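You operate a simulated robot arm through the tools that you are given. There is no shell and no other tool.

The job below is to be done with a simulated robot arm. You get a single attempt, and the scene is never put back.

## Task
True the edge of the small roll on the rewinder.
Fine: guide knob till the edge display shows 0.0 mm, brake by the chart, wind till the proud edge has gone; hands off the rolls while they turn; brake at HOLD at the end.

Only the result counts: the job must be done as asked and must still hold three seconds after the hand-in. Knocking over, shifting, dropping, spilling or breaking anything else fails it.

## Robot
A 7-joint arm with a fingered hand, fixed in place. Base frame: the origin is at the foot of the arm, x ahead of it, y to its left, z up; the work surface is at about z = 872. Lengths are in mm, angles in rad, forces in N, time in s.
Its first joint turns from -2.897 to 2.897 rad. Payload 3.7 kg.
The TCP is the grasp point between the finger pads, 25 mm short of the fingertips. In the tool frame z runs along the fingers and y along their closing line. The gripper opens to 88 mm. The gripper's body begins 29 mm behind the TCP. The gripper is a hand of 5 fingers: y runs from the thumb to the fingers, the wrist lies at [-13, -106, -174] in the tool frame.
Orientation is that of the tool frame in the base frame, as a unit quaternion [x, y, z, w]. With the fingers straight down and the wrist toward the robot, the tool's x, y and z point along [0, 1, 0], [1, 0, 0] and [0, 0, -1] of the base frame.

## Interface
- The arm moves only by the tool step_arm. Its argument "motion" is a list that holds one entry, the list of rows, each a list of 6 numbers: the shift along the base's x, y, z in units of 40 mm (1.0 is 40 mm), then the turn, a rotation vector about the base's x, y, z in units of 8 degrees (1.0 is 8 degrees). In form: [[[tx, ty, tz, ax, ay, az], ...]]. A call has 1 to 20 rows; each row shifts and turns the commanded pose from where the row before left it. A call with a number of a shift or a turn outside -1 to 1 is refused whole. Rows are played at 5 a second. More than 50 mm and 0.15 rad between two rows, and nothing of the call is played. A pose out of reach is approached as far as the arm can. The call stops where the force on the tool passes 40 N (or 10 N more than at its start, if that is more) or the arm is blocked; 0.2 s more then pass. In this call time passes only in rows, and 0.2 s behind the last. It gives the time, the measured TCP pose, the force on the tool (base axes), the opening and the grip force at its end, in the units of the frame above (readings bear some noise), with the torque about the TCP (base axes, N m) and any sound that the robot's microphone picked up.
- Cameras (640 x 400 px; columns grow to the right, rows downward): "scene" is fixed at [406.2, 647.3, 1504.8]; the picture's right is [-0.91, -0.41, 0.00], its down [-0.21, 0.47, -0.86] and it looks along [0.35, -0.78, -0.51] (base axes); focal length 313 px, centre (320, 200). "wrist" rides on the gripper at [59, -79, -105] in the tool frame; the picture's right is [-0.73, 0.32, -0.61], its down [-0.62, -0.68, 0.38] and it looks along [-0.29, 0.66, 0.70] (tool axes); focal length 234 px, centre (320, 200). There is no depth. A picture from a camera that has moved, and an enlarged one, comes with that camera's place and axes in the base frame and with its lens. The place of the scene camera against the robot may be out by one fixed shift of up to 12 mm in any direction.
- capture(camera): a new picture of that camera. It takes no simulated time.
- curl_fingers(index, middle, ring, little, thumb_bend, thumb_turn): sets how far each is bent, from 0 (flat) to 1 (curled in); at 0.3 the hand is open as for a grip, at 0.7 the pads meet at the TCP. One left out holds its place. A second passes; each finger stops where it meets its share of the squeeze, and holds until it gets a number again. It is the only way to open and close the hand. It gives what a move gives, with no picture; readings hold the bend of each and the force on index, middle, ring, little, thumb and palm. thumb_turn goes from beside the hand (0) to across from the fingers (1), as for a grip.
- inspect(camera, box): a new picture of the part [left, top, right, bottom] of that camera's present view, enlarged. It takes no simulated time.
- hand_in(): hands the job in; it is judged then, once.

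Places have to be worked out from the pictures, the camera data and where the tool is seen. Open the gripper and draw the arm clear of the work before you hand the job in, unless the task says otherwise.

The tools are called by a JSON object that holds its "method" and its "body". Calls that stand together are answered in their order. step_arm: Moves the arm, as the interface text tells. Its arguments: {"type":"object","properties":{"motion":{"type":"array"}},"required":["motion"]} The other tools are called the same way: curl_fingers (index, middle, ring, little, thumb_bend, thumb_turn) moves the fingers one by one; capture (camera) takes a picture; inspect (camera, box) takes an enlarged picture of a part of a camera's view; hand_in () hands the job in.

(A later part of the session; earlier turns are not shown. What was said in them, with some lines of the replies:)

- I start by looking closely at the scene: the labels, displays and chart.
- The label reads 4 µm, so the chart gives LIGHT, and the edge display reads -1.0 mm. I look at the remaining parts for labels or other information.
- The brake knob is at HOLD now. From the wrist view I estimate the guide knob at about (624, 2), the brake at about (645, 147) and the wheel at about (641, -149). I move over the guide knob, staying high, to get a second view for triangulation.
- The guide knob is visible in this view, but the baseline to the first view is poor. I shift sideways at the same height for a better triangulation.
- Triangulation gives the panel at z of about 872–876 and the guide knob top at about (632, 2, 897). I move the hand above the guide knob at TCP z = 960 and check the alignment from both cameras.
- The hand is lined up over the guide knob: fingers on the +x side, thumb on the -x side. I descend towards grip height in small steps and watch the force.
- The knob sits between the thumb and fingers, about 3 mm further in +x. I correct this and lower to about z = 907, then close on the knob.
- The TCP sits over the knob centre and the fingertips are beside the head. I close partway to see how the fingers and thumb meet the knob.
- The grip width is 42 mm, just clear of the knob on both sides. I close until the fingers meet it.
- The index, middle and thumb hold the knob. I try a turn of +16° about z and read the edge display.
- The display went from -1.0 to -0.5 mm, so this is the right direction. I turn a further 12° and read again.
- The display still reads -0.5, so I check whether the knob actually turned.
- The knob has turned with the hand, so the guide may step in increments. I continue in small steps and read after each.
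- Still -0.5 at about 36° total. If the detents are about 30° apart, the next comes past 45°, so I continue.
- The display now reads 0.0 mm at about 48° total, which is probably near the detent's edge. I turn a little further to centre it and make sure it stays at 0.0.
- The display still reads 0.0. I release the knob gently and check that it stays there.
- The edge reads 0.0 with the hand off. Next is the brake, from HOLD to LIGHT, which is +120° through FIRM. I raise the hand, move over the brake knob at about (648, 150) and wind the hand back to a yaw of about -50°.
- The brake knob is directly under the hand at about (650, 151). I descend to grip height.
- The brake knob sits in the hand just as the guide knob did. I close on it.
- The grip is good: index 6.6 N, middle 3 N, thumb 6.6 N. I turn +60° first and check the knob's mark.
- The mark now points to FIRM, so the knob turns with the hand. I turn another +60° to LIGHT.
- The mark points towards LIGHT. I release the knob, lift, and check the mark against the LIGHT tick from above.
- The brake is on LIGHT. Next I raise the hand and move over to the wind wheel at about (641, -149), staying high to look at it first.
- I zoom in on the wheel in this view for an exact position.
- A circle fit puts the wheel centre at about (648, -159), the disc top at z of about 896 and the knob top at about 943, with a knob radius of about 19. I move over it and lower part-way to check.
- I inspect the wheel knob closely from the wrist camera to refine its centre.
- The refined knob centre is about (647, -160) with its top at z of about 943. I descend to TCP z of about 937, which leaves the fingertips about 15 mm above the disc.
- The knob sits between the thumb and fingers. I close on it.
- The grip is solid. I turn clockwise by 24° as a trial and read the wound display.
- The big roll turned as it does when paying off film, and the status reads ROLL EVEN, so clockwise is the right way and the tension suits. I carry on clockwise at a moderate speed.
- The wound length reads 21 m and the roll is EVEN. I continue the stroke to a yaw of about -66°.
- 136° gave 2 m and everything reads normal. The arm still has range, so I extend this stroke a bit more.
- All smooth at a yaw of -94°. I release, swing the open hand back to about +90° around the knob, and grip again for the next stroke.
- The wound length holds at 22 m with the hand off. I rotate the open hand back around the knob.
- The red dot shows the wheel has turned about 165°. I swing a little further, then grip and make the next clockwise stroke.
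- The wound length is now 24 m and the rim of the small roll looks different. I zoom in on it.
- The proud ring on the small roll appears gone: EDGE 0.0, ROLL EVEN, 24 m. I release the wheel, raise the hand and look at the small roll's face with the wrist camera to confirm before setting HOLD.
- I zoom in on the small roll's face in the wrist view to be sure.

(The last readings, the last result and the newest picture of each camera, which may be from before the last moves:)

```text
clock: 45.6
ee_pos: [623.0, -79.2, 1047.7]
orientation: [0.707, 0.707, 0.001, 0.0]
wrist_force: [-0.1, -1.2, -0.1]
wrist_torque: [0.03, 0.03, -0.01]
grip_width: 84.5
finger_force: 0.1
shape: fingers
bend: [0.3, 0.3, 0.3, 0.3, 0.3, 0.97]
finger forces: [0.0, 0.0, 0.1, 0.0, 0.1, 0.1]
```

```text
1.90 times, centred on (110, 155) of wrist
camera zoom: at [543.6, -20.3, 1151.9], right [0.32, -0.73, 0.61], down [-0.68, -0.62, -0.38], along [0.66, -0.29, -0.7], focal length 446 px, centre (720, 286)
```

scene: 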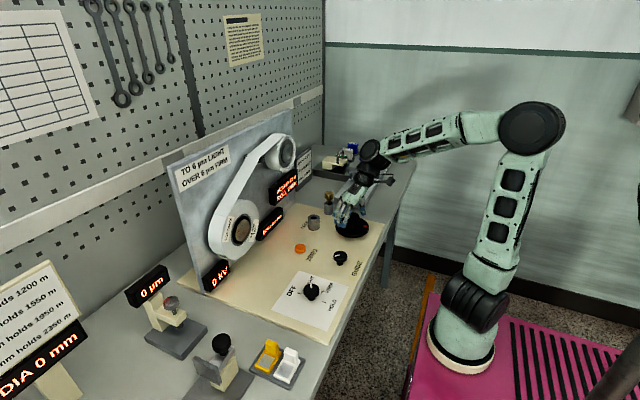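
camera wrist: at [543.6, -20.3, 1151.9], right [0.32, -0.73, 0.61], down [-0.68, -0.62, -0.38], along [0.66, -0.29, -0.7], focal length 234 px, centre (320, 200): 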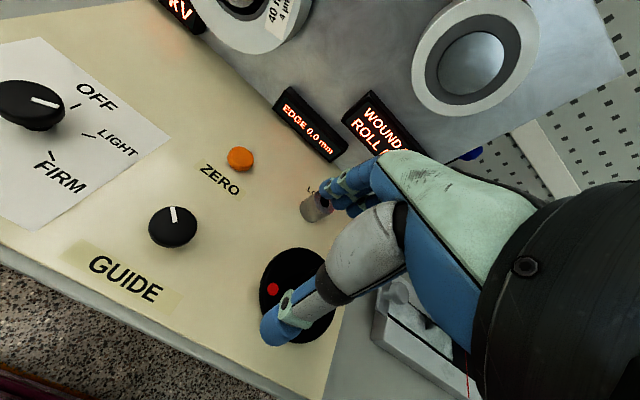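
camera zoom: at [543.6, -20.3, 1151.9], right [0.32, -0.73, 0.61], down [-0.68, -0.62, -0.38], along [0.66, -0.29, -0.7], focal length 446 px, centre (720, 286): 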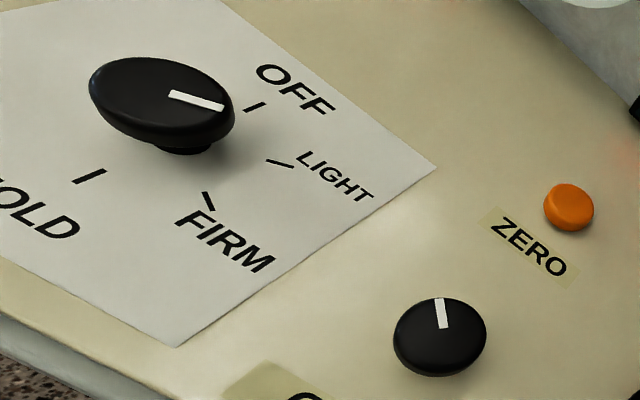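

The face is flush, so the proud edge has gone. Now for HOLD: I move over the brake at (650, 151) with a yaw of about +70°, ready for the -120° turn.

{"method": "step_arm", "body": {"motion": [[[0.075, 0.64, 0, 0, 0, 1], [0.075, 0.64, 0, 0, 0, 1], [0.075, 0.64, 0, 0, 0, 1], [0.075, 0.64, 0, 0, 0, 1], [0.075, 0.64, 0, 0, 0, 1], [0.075, 0.64, 0, 0, 0, 1], [0.075, 0.64, 0, 0, 0, 1], [0.075, 0.64, 0, 0, 0, 1], [0.075, 0.64, -0.5, 0, 0, 0.8], [0, 0, -0.7, 0, 0, 0], [0, 0, -0.7, 0, 0, 0]]]}}

{"method": "capture", "body": {"camera": "wrist"}}

{"method": "inspect", "body": {"camera": "scene", "box": [230, 165, 310, 265]}}

```text
clock: 48.0
ee_pos: [647.9, 151.1, 973.2]
orientation: [0.169, 0.986, 0.001, 0.0]
wrist_force: [0.7, 0.0, 0.0]
wrist_torque: [0.01, 0.01, 0.01]
grip_width: 84.7
finger_force: 0.1
shape: fingers
bend: [0.3, 0.3, 0.3, 0.3, 0.3, 0.97]
finger forces: [0.0, 0.0, 0.0, 0.0, 0.0, 0.1]
```

```text
taken
camera wrist: at [565.9, 97.1, 1076.8], right [0.79, 0.06, 0.61], down [0.36, -0.85, -0.38], along [0.49, 0.52, -0.7], focal length 234 px, centre (320, 200)
```

wrist: 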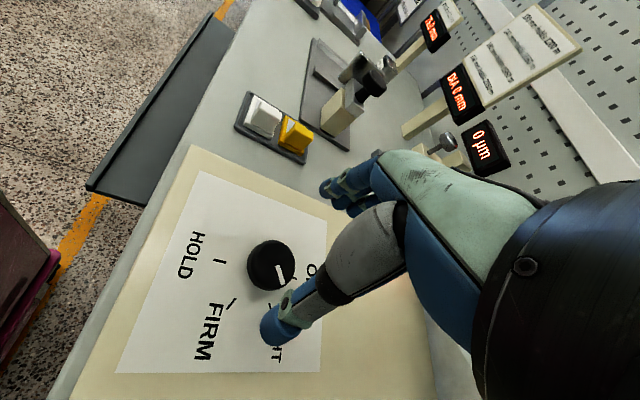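

```text
4.00 times, centred on (270, 215) of scene
camera zoom: at [406.2, 647.3, 1504.8], right [-0.91, -0.41, 0.0], down [-0.21, 0.47, -0.86], along [0.35, -0.78, -0.51], focal length 1252 px, centre (520, 140)
```

zoom: 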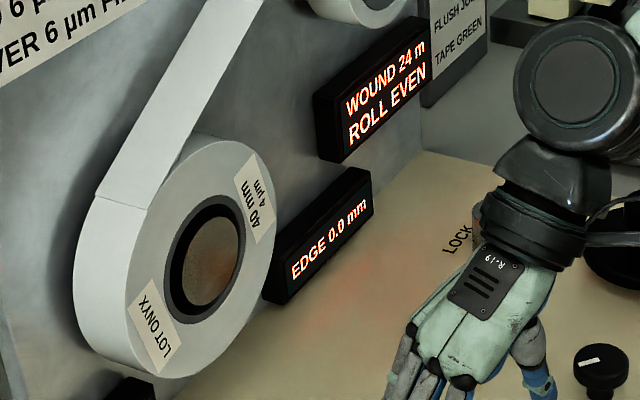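

The brake knob is directly beneath. I descend to the same grip height as before.

{"method": "step_arm", "body": {"motion": [[[0.04, 0, -0.6, 0, 0, 0], [0, 0, -0.6, 0, 0, 0], [0, 0, -0.43, 0, 0, 0]]]}}

{"method": "inspect", "body": {"camera": "wrist", "box": [220, 120, 460, 300]}}

```text
clock: 48.8
ee_pos: [648.5, 151.0, 906.4]
orientation: [0.17, 0.986, 0.0, 0.0]
wrist_force: [-0.3, 0.4, 0.8]
wrist_torque: [-0.03, 0.0, 0.01]
grip_width: 84.3
finger_force: 0.0
shape: fingers
bend: [0.3, 0.3, 0.3, 0.3, 0.3, 0.97]
finger forces: [0.1, 0.0, 0.0, 0.1, 0.0, 0.0]
```

```text
2.22 times, centred on (340, 210) of wrist
camera zoom: at [567.2, 97.1, 1011.2], right [0.79, 0.06, 0.61], down [0.36, -0.85, -0.38], along [0.49, 0.52, -0.7], focal length 520 px, centre (276, 178)
```

zoom: 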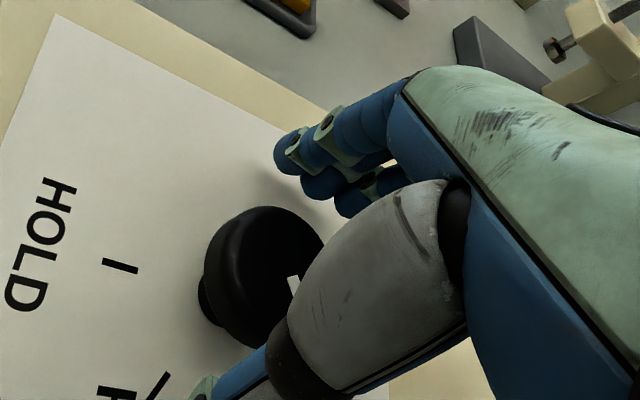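

I close on the brake knob and turn it -120° back through FIRM to HOLD.

{"method": "curl_fingers", "body": {"index": 0.66, "middle": 0.66, "ring": 0.62, "little": 0.62, "thumb_bend": 0.66}}

{"method": "step_arm", "body": {"motion": [[[0, 0, 0, 0, 0, -0.75], [0, 0, 0, 0, 0, -0.75], [0, 0, 0, 0, 0, -0.75], [0, 0, 0, 0, 0, -0.75], [0, 0, 0, 0, 0, -0.75], [0, 0, 0, 0, 0, -0.75], [0, 0, 0, 0, 0, -0.75], [0, 0, 0, 0, 0, -0.75], [0, 0, 0, 0, 0, -0.75], [0, 0, 0, 0, 0, -0.75], [0, 0, 0, 0, 0, -0.75], [0, 0, 0, 0, 0, -0.75], [0, 0, 0, 0, 0, -0.75], [0, 0, 0, 0, 0, -0.75], [0, 0, 0, 0, 0, -0.75], [0, 0, 0, 0, 0, -0.75], [0, 0, 0, 0, 0, -0.75], [0, 0, 0, 0, 0, -0.75], [0, 0, 0, 0, 0, -0.75], [0, 0, 0, 0, 0, -0.75]]]}}

{"method": "inspect", "body": {"camera": "wrist", "box": [220, 120, 460, 300]}}

{"method": "inspect", "body": {"camera": "scene", "box": [270, 240, 370, 310]}}

```text
clock: 49.8
ee_pos: [649.8, 150.5, 907.1]
orientation: [0.17, 0.985, 0.0, 0.0]
wrist_force: [0.3, -0.1, -4.4]
wrist_torque: [-0.05, 0.02, 0.01]
grip_width: 27.3
finger_force: 7.6
shape: fingers
bend: [0.58, 0.63, 0.62, 0.62, 0.57, 0.97]
finger forces: [5.4, 2.3, 0.0, 0.0, 7.3, 0.0]
```

```text
clock: 54.0
ee_pos: [650.5, 151.4, 909.1]
orientation: [0.939, 0.344, 0.0, 0.0]
wrist_force: [3.8, -1.0, -9.3]
wrist_torque: [0.03, -0.01, 0.03]
grip_width: 27.6
finger_force: 9.4
shape: fingers
bend: [0.57, 0.62, 0.62, 0.62, 0.58, 0.97]
finger forces: [7.6, 4.6, 0.1, 0.0, 6.6, 0.0]
```

```text
2.22 times, centred on (340, 210) of wrist
camera zoom: at [643.7, 249.8, 1012.7], right [-0.34, -0.72, 0.61], down [-0.92, 0.12, -0.38], along [0.2, -0.69, -0.7], focal length 520 px, centre (276, 178)
```

zoom: 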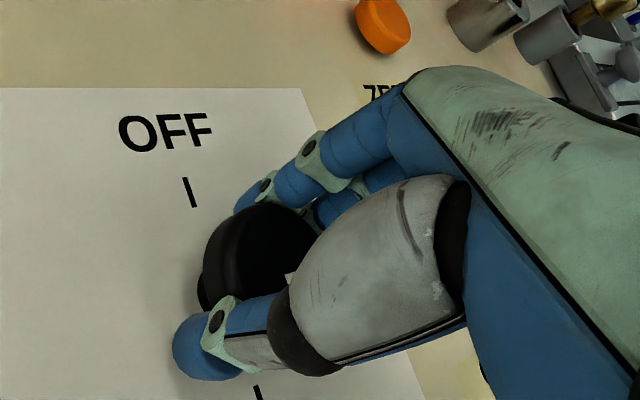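

```text
5.71 times, centred on (320, 275) of scene
camera zoom: at [406.2, 647.3, 1504.8], right [-0.91, -0.41, 0.0], down [-0.21, 0.47, -0.86], along [0.35, -0.78, -0.51], focal length 1789 px, centre (320, -229)
```

zoom: 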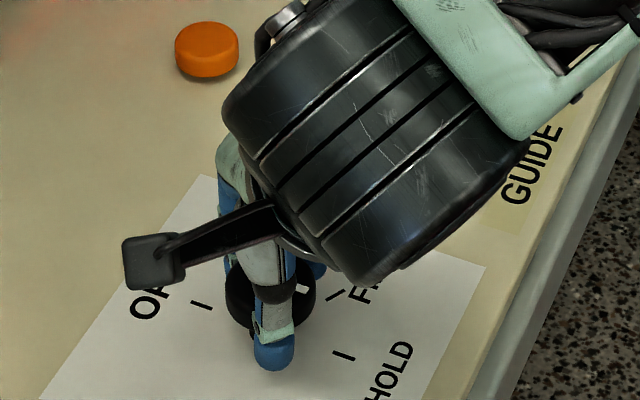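

The mark sits in the hand as it did when the knob was at HOLD originally. I release, lift clear and check.

{"method": "curl_fingers", "body": {"index": 0.3, "middle": 0.3, "ring": 0.3, "little": 0.3, "thumb_bend": 0.3}}

{"method": "step_arm", "body": {"motion": [[[0, 0, 0.75, 0, 0, 0], [0, 0, 0.75, 0, 0, 0], [0, 0, 0.75, 0, 0, 0]]]}}

{"method": "capture", "body": {"camera": "wrist"}}

{"method": "inspect", "body": {"camera": "scene", "box": [270, 240, 370, 310]}}

```text
clock: 55.0
ee_pos: [650.0, 151.6, 909.1]
orientation: [0.939, 0.345, -0.001, 0.001]
wrist_force: [0.1, -0.5, 0.9]
wrist_torque: [0.01, -0.02, 0.04]
grip_width: 84.5
finger_force: 0.0
shape: fingers
bend: [0.3, 0.3, 0.3, 0.3, 0.3, 0.97]
finger forces: [0.0, 0.0, 0.0, 0.0, 0.0, 0.0]
```

```text
clock: 55.8
ee_pos: [649.6, 150.4, 998.4]
orientation: [0.938, 0.346, 0.001, 0.0]
wrist_force: [0.4, -0.2, 0.1]
wrist_torque: [0.0, 0.0, 0.01]
grip_width: 84.4
finger_force: 0.1
shape: fingers
bend: [0.3, 0.3, 0.3, 0.3, 0.3, 0.97]
finger forces: [0.1, 0.0, 0.0, 0.0, 0.1, 0.1]
```

```text
taken
camera wrist: at [642.2, 249.3, 1102.2], right [-0.34, -0.72, 0.61], down [-0.92, 0.11, -0.38], along [0.21, -0.69, -0.7], focal length 234 px, centre (320, 200)
```

wrist: 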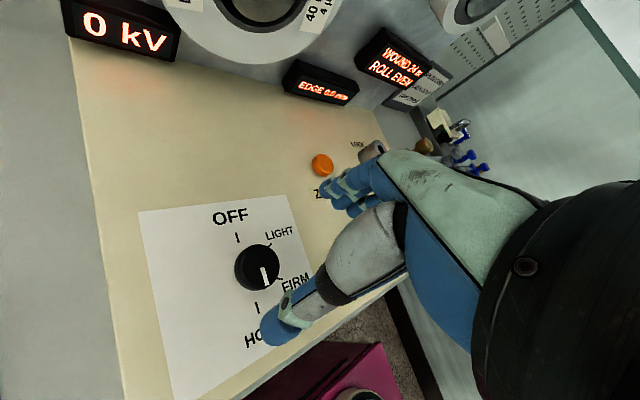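

```text
5.71 times, centred on (320, 275) of scene
camera zoom: at [406.2, 647.3, 1504.8], right [-0.91, -0.41, 0.0], down [-0.21, 0.47, -0.86], along [0.35, -0.78, -0.51], focal length 1789 px, centre (320, -229)
```

zoom: 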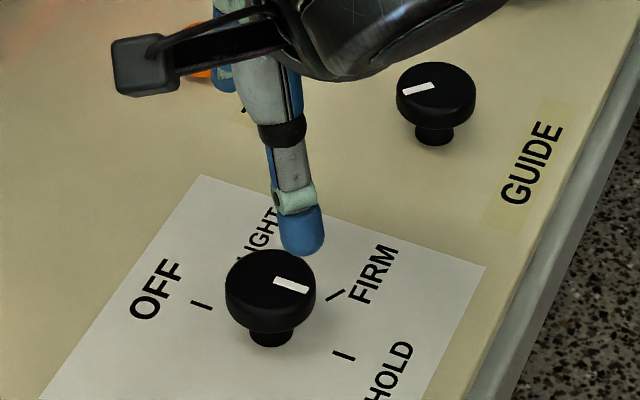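

The mark is parallel to the HOLD tick, as it was at the start. I draw the arm back up and clear of the work.

{"method": "step_arm", "body": {"motion": [[[0, 0, 0.8, 0, 0, 0], [-0.3, -0.3, 0.8, 0, 0, 1], [-0.4, -0.5, 0.8, 0, 0, 1], [-0.4, -0.5, 0.8, 0, 0, 1], [-0.4, -0.6, 0.8, 0, 0, 1], [-0.4, -0.6, 0.6, 0, 0, 1], [-0.4, -0.6, 0.4, 0, 0, 1], [-0.3, -0.6, 0, 0, 0, 0]]]}}

{"method": "capture", "body": {"camera": "scene"}}

{"method": "capture", "body": {"camera": "wrist"}}

{"method": "inspect", "body": {"camera": "scene", "box": [230, 120, 310, 265]}}

{"method": "inspect", "body": {"camera": "scene", "box": [270, 240, 370, 310]}}

```text
clock: 57.6
ee_pos: [544.5, 1.1, 1198.9]
orientation: [0.716, 0.698, -0.001, -0.001]
wrist_force: [-0.1, -0.2, 0.1]
wrist_torque: [0.0, 0.0, 0.04]
grip_width: 84.5
finger_force: 0.0
shape: fingers
bend: [0.3, 0.3, 0.3, 0.3, 0.3, 0.97]
finger forces: [0.0, 0.1, 0.1, 0.0, 0.0, 0.0]
```

```text
taken
```

scene: 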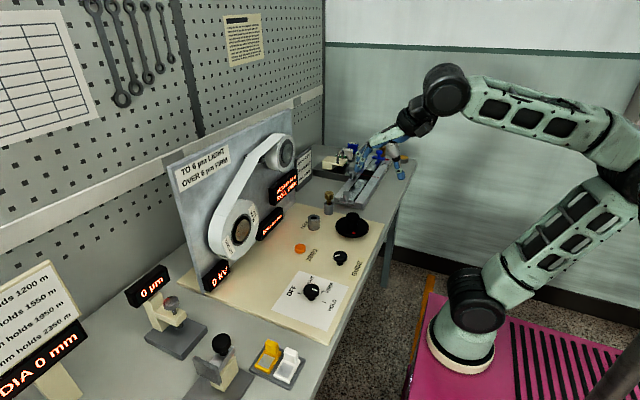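

```text
taken
camera wrist: at [466.8, 62.2, 1303.3], right [0.3, -0.73, 0.61], down [-0.7, -0.61, -0.38], along [0.65, -0.31, -0.7], focal length 234 px, centre (320, 200)
```

wrist: 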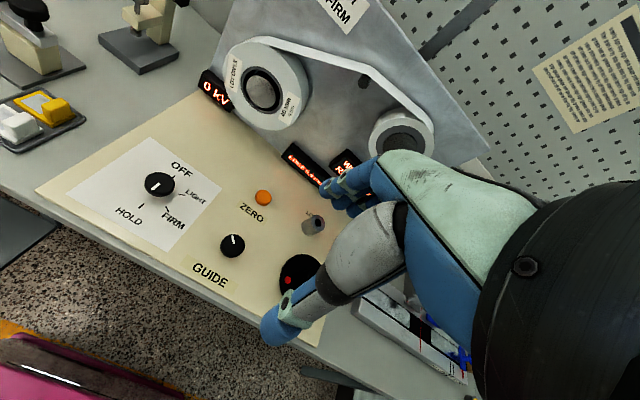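

```text
2.76 times, centred on (270, 192) of scene
camera zoom: at [406.2, 647.3, 1504.8], right [-0.91, -0.41, 0.0], down [-0.21, 0.47, -0.86], along [0.35, -0.78, -0.51], focal length 864 px, centre (458, 221)
```

zoom: 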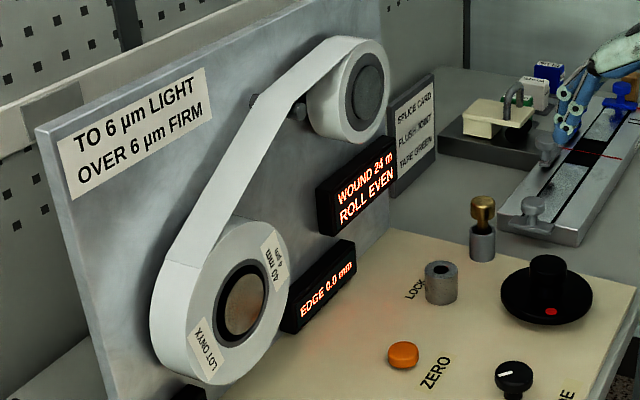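

```text
5.71 times, centred on (320, 275) of scene
camera zoom: at [406.2, 647.3, 1504.8], right [-0.91, -0.41, 0.0], down [-0.21, 0.47, -0.86], along [0.35, -0.78, -0.51], focal length 1789 px, centre (320, -229)
```

zoom: 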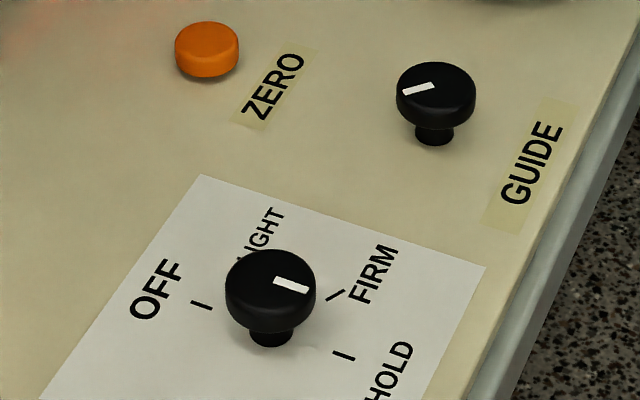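

The edge reads 0.0 mm, the roll is EVEN at 24 m with a flush face, the brake is on HOLD, and everything else stands as it was. The hand is open and clear, so I hand in.

{"method": "hand_in", "body": {}}

```text
The job is handed in.
```

The small roll's edge is trued and the job is handed in. No verdict came back with the hand-in.

- **Guide:** I turned the knob until the edge display went from -1.0 to 0.0 mm. It has stayed at 0.0 since.
- **Brake during winding:** I set it to LIGHT. The roll label says 4 µm and the chart gives LIGHT up to 6 µm.
- **Winding:** I turned the wheel clockwise, from 20 m to 24 m wound. The display read ROLL EVEN throughout. The proud edge has gone, and the roll's face looks flush in both cameras. The hand only touched the wheel, never the rolls.
- **At the end:** The brake is back at HOLD, and the hand is open and clear of the work. Nothing else on the bench was moved.
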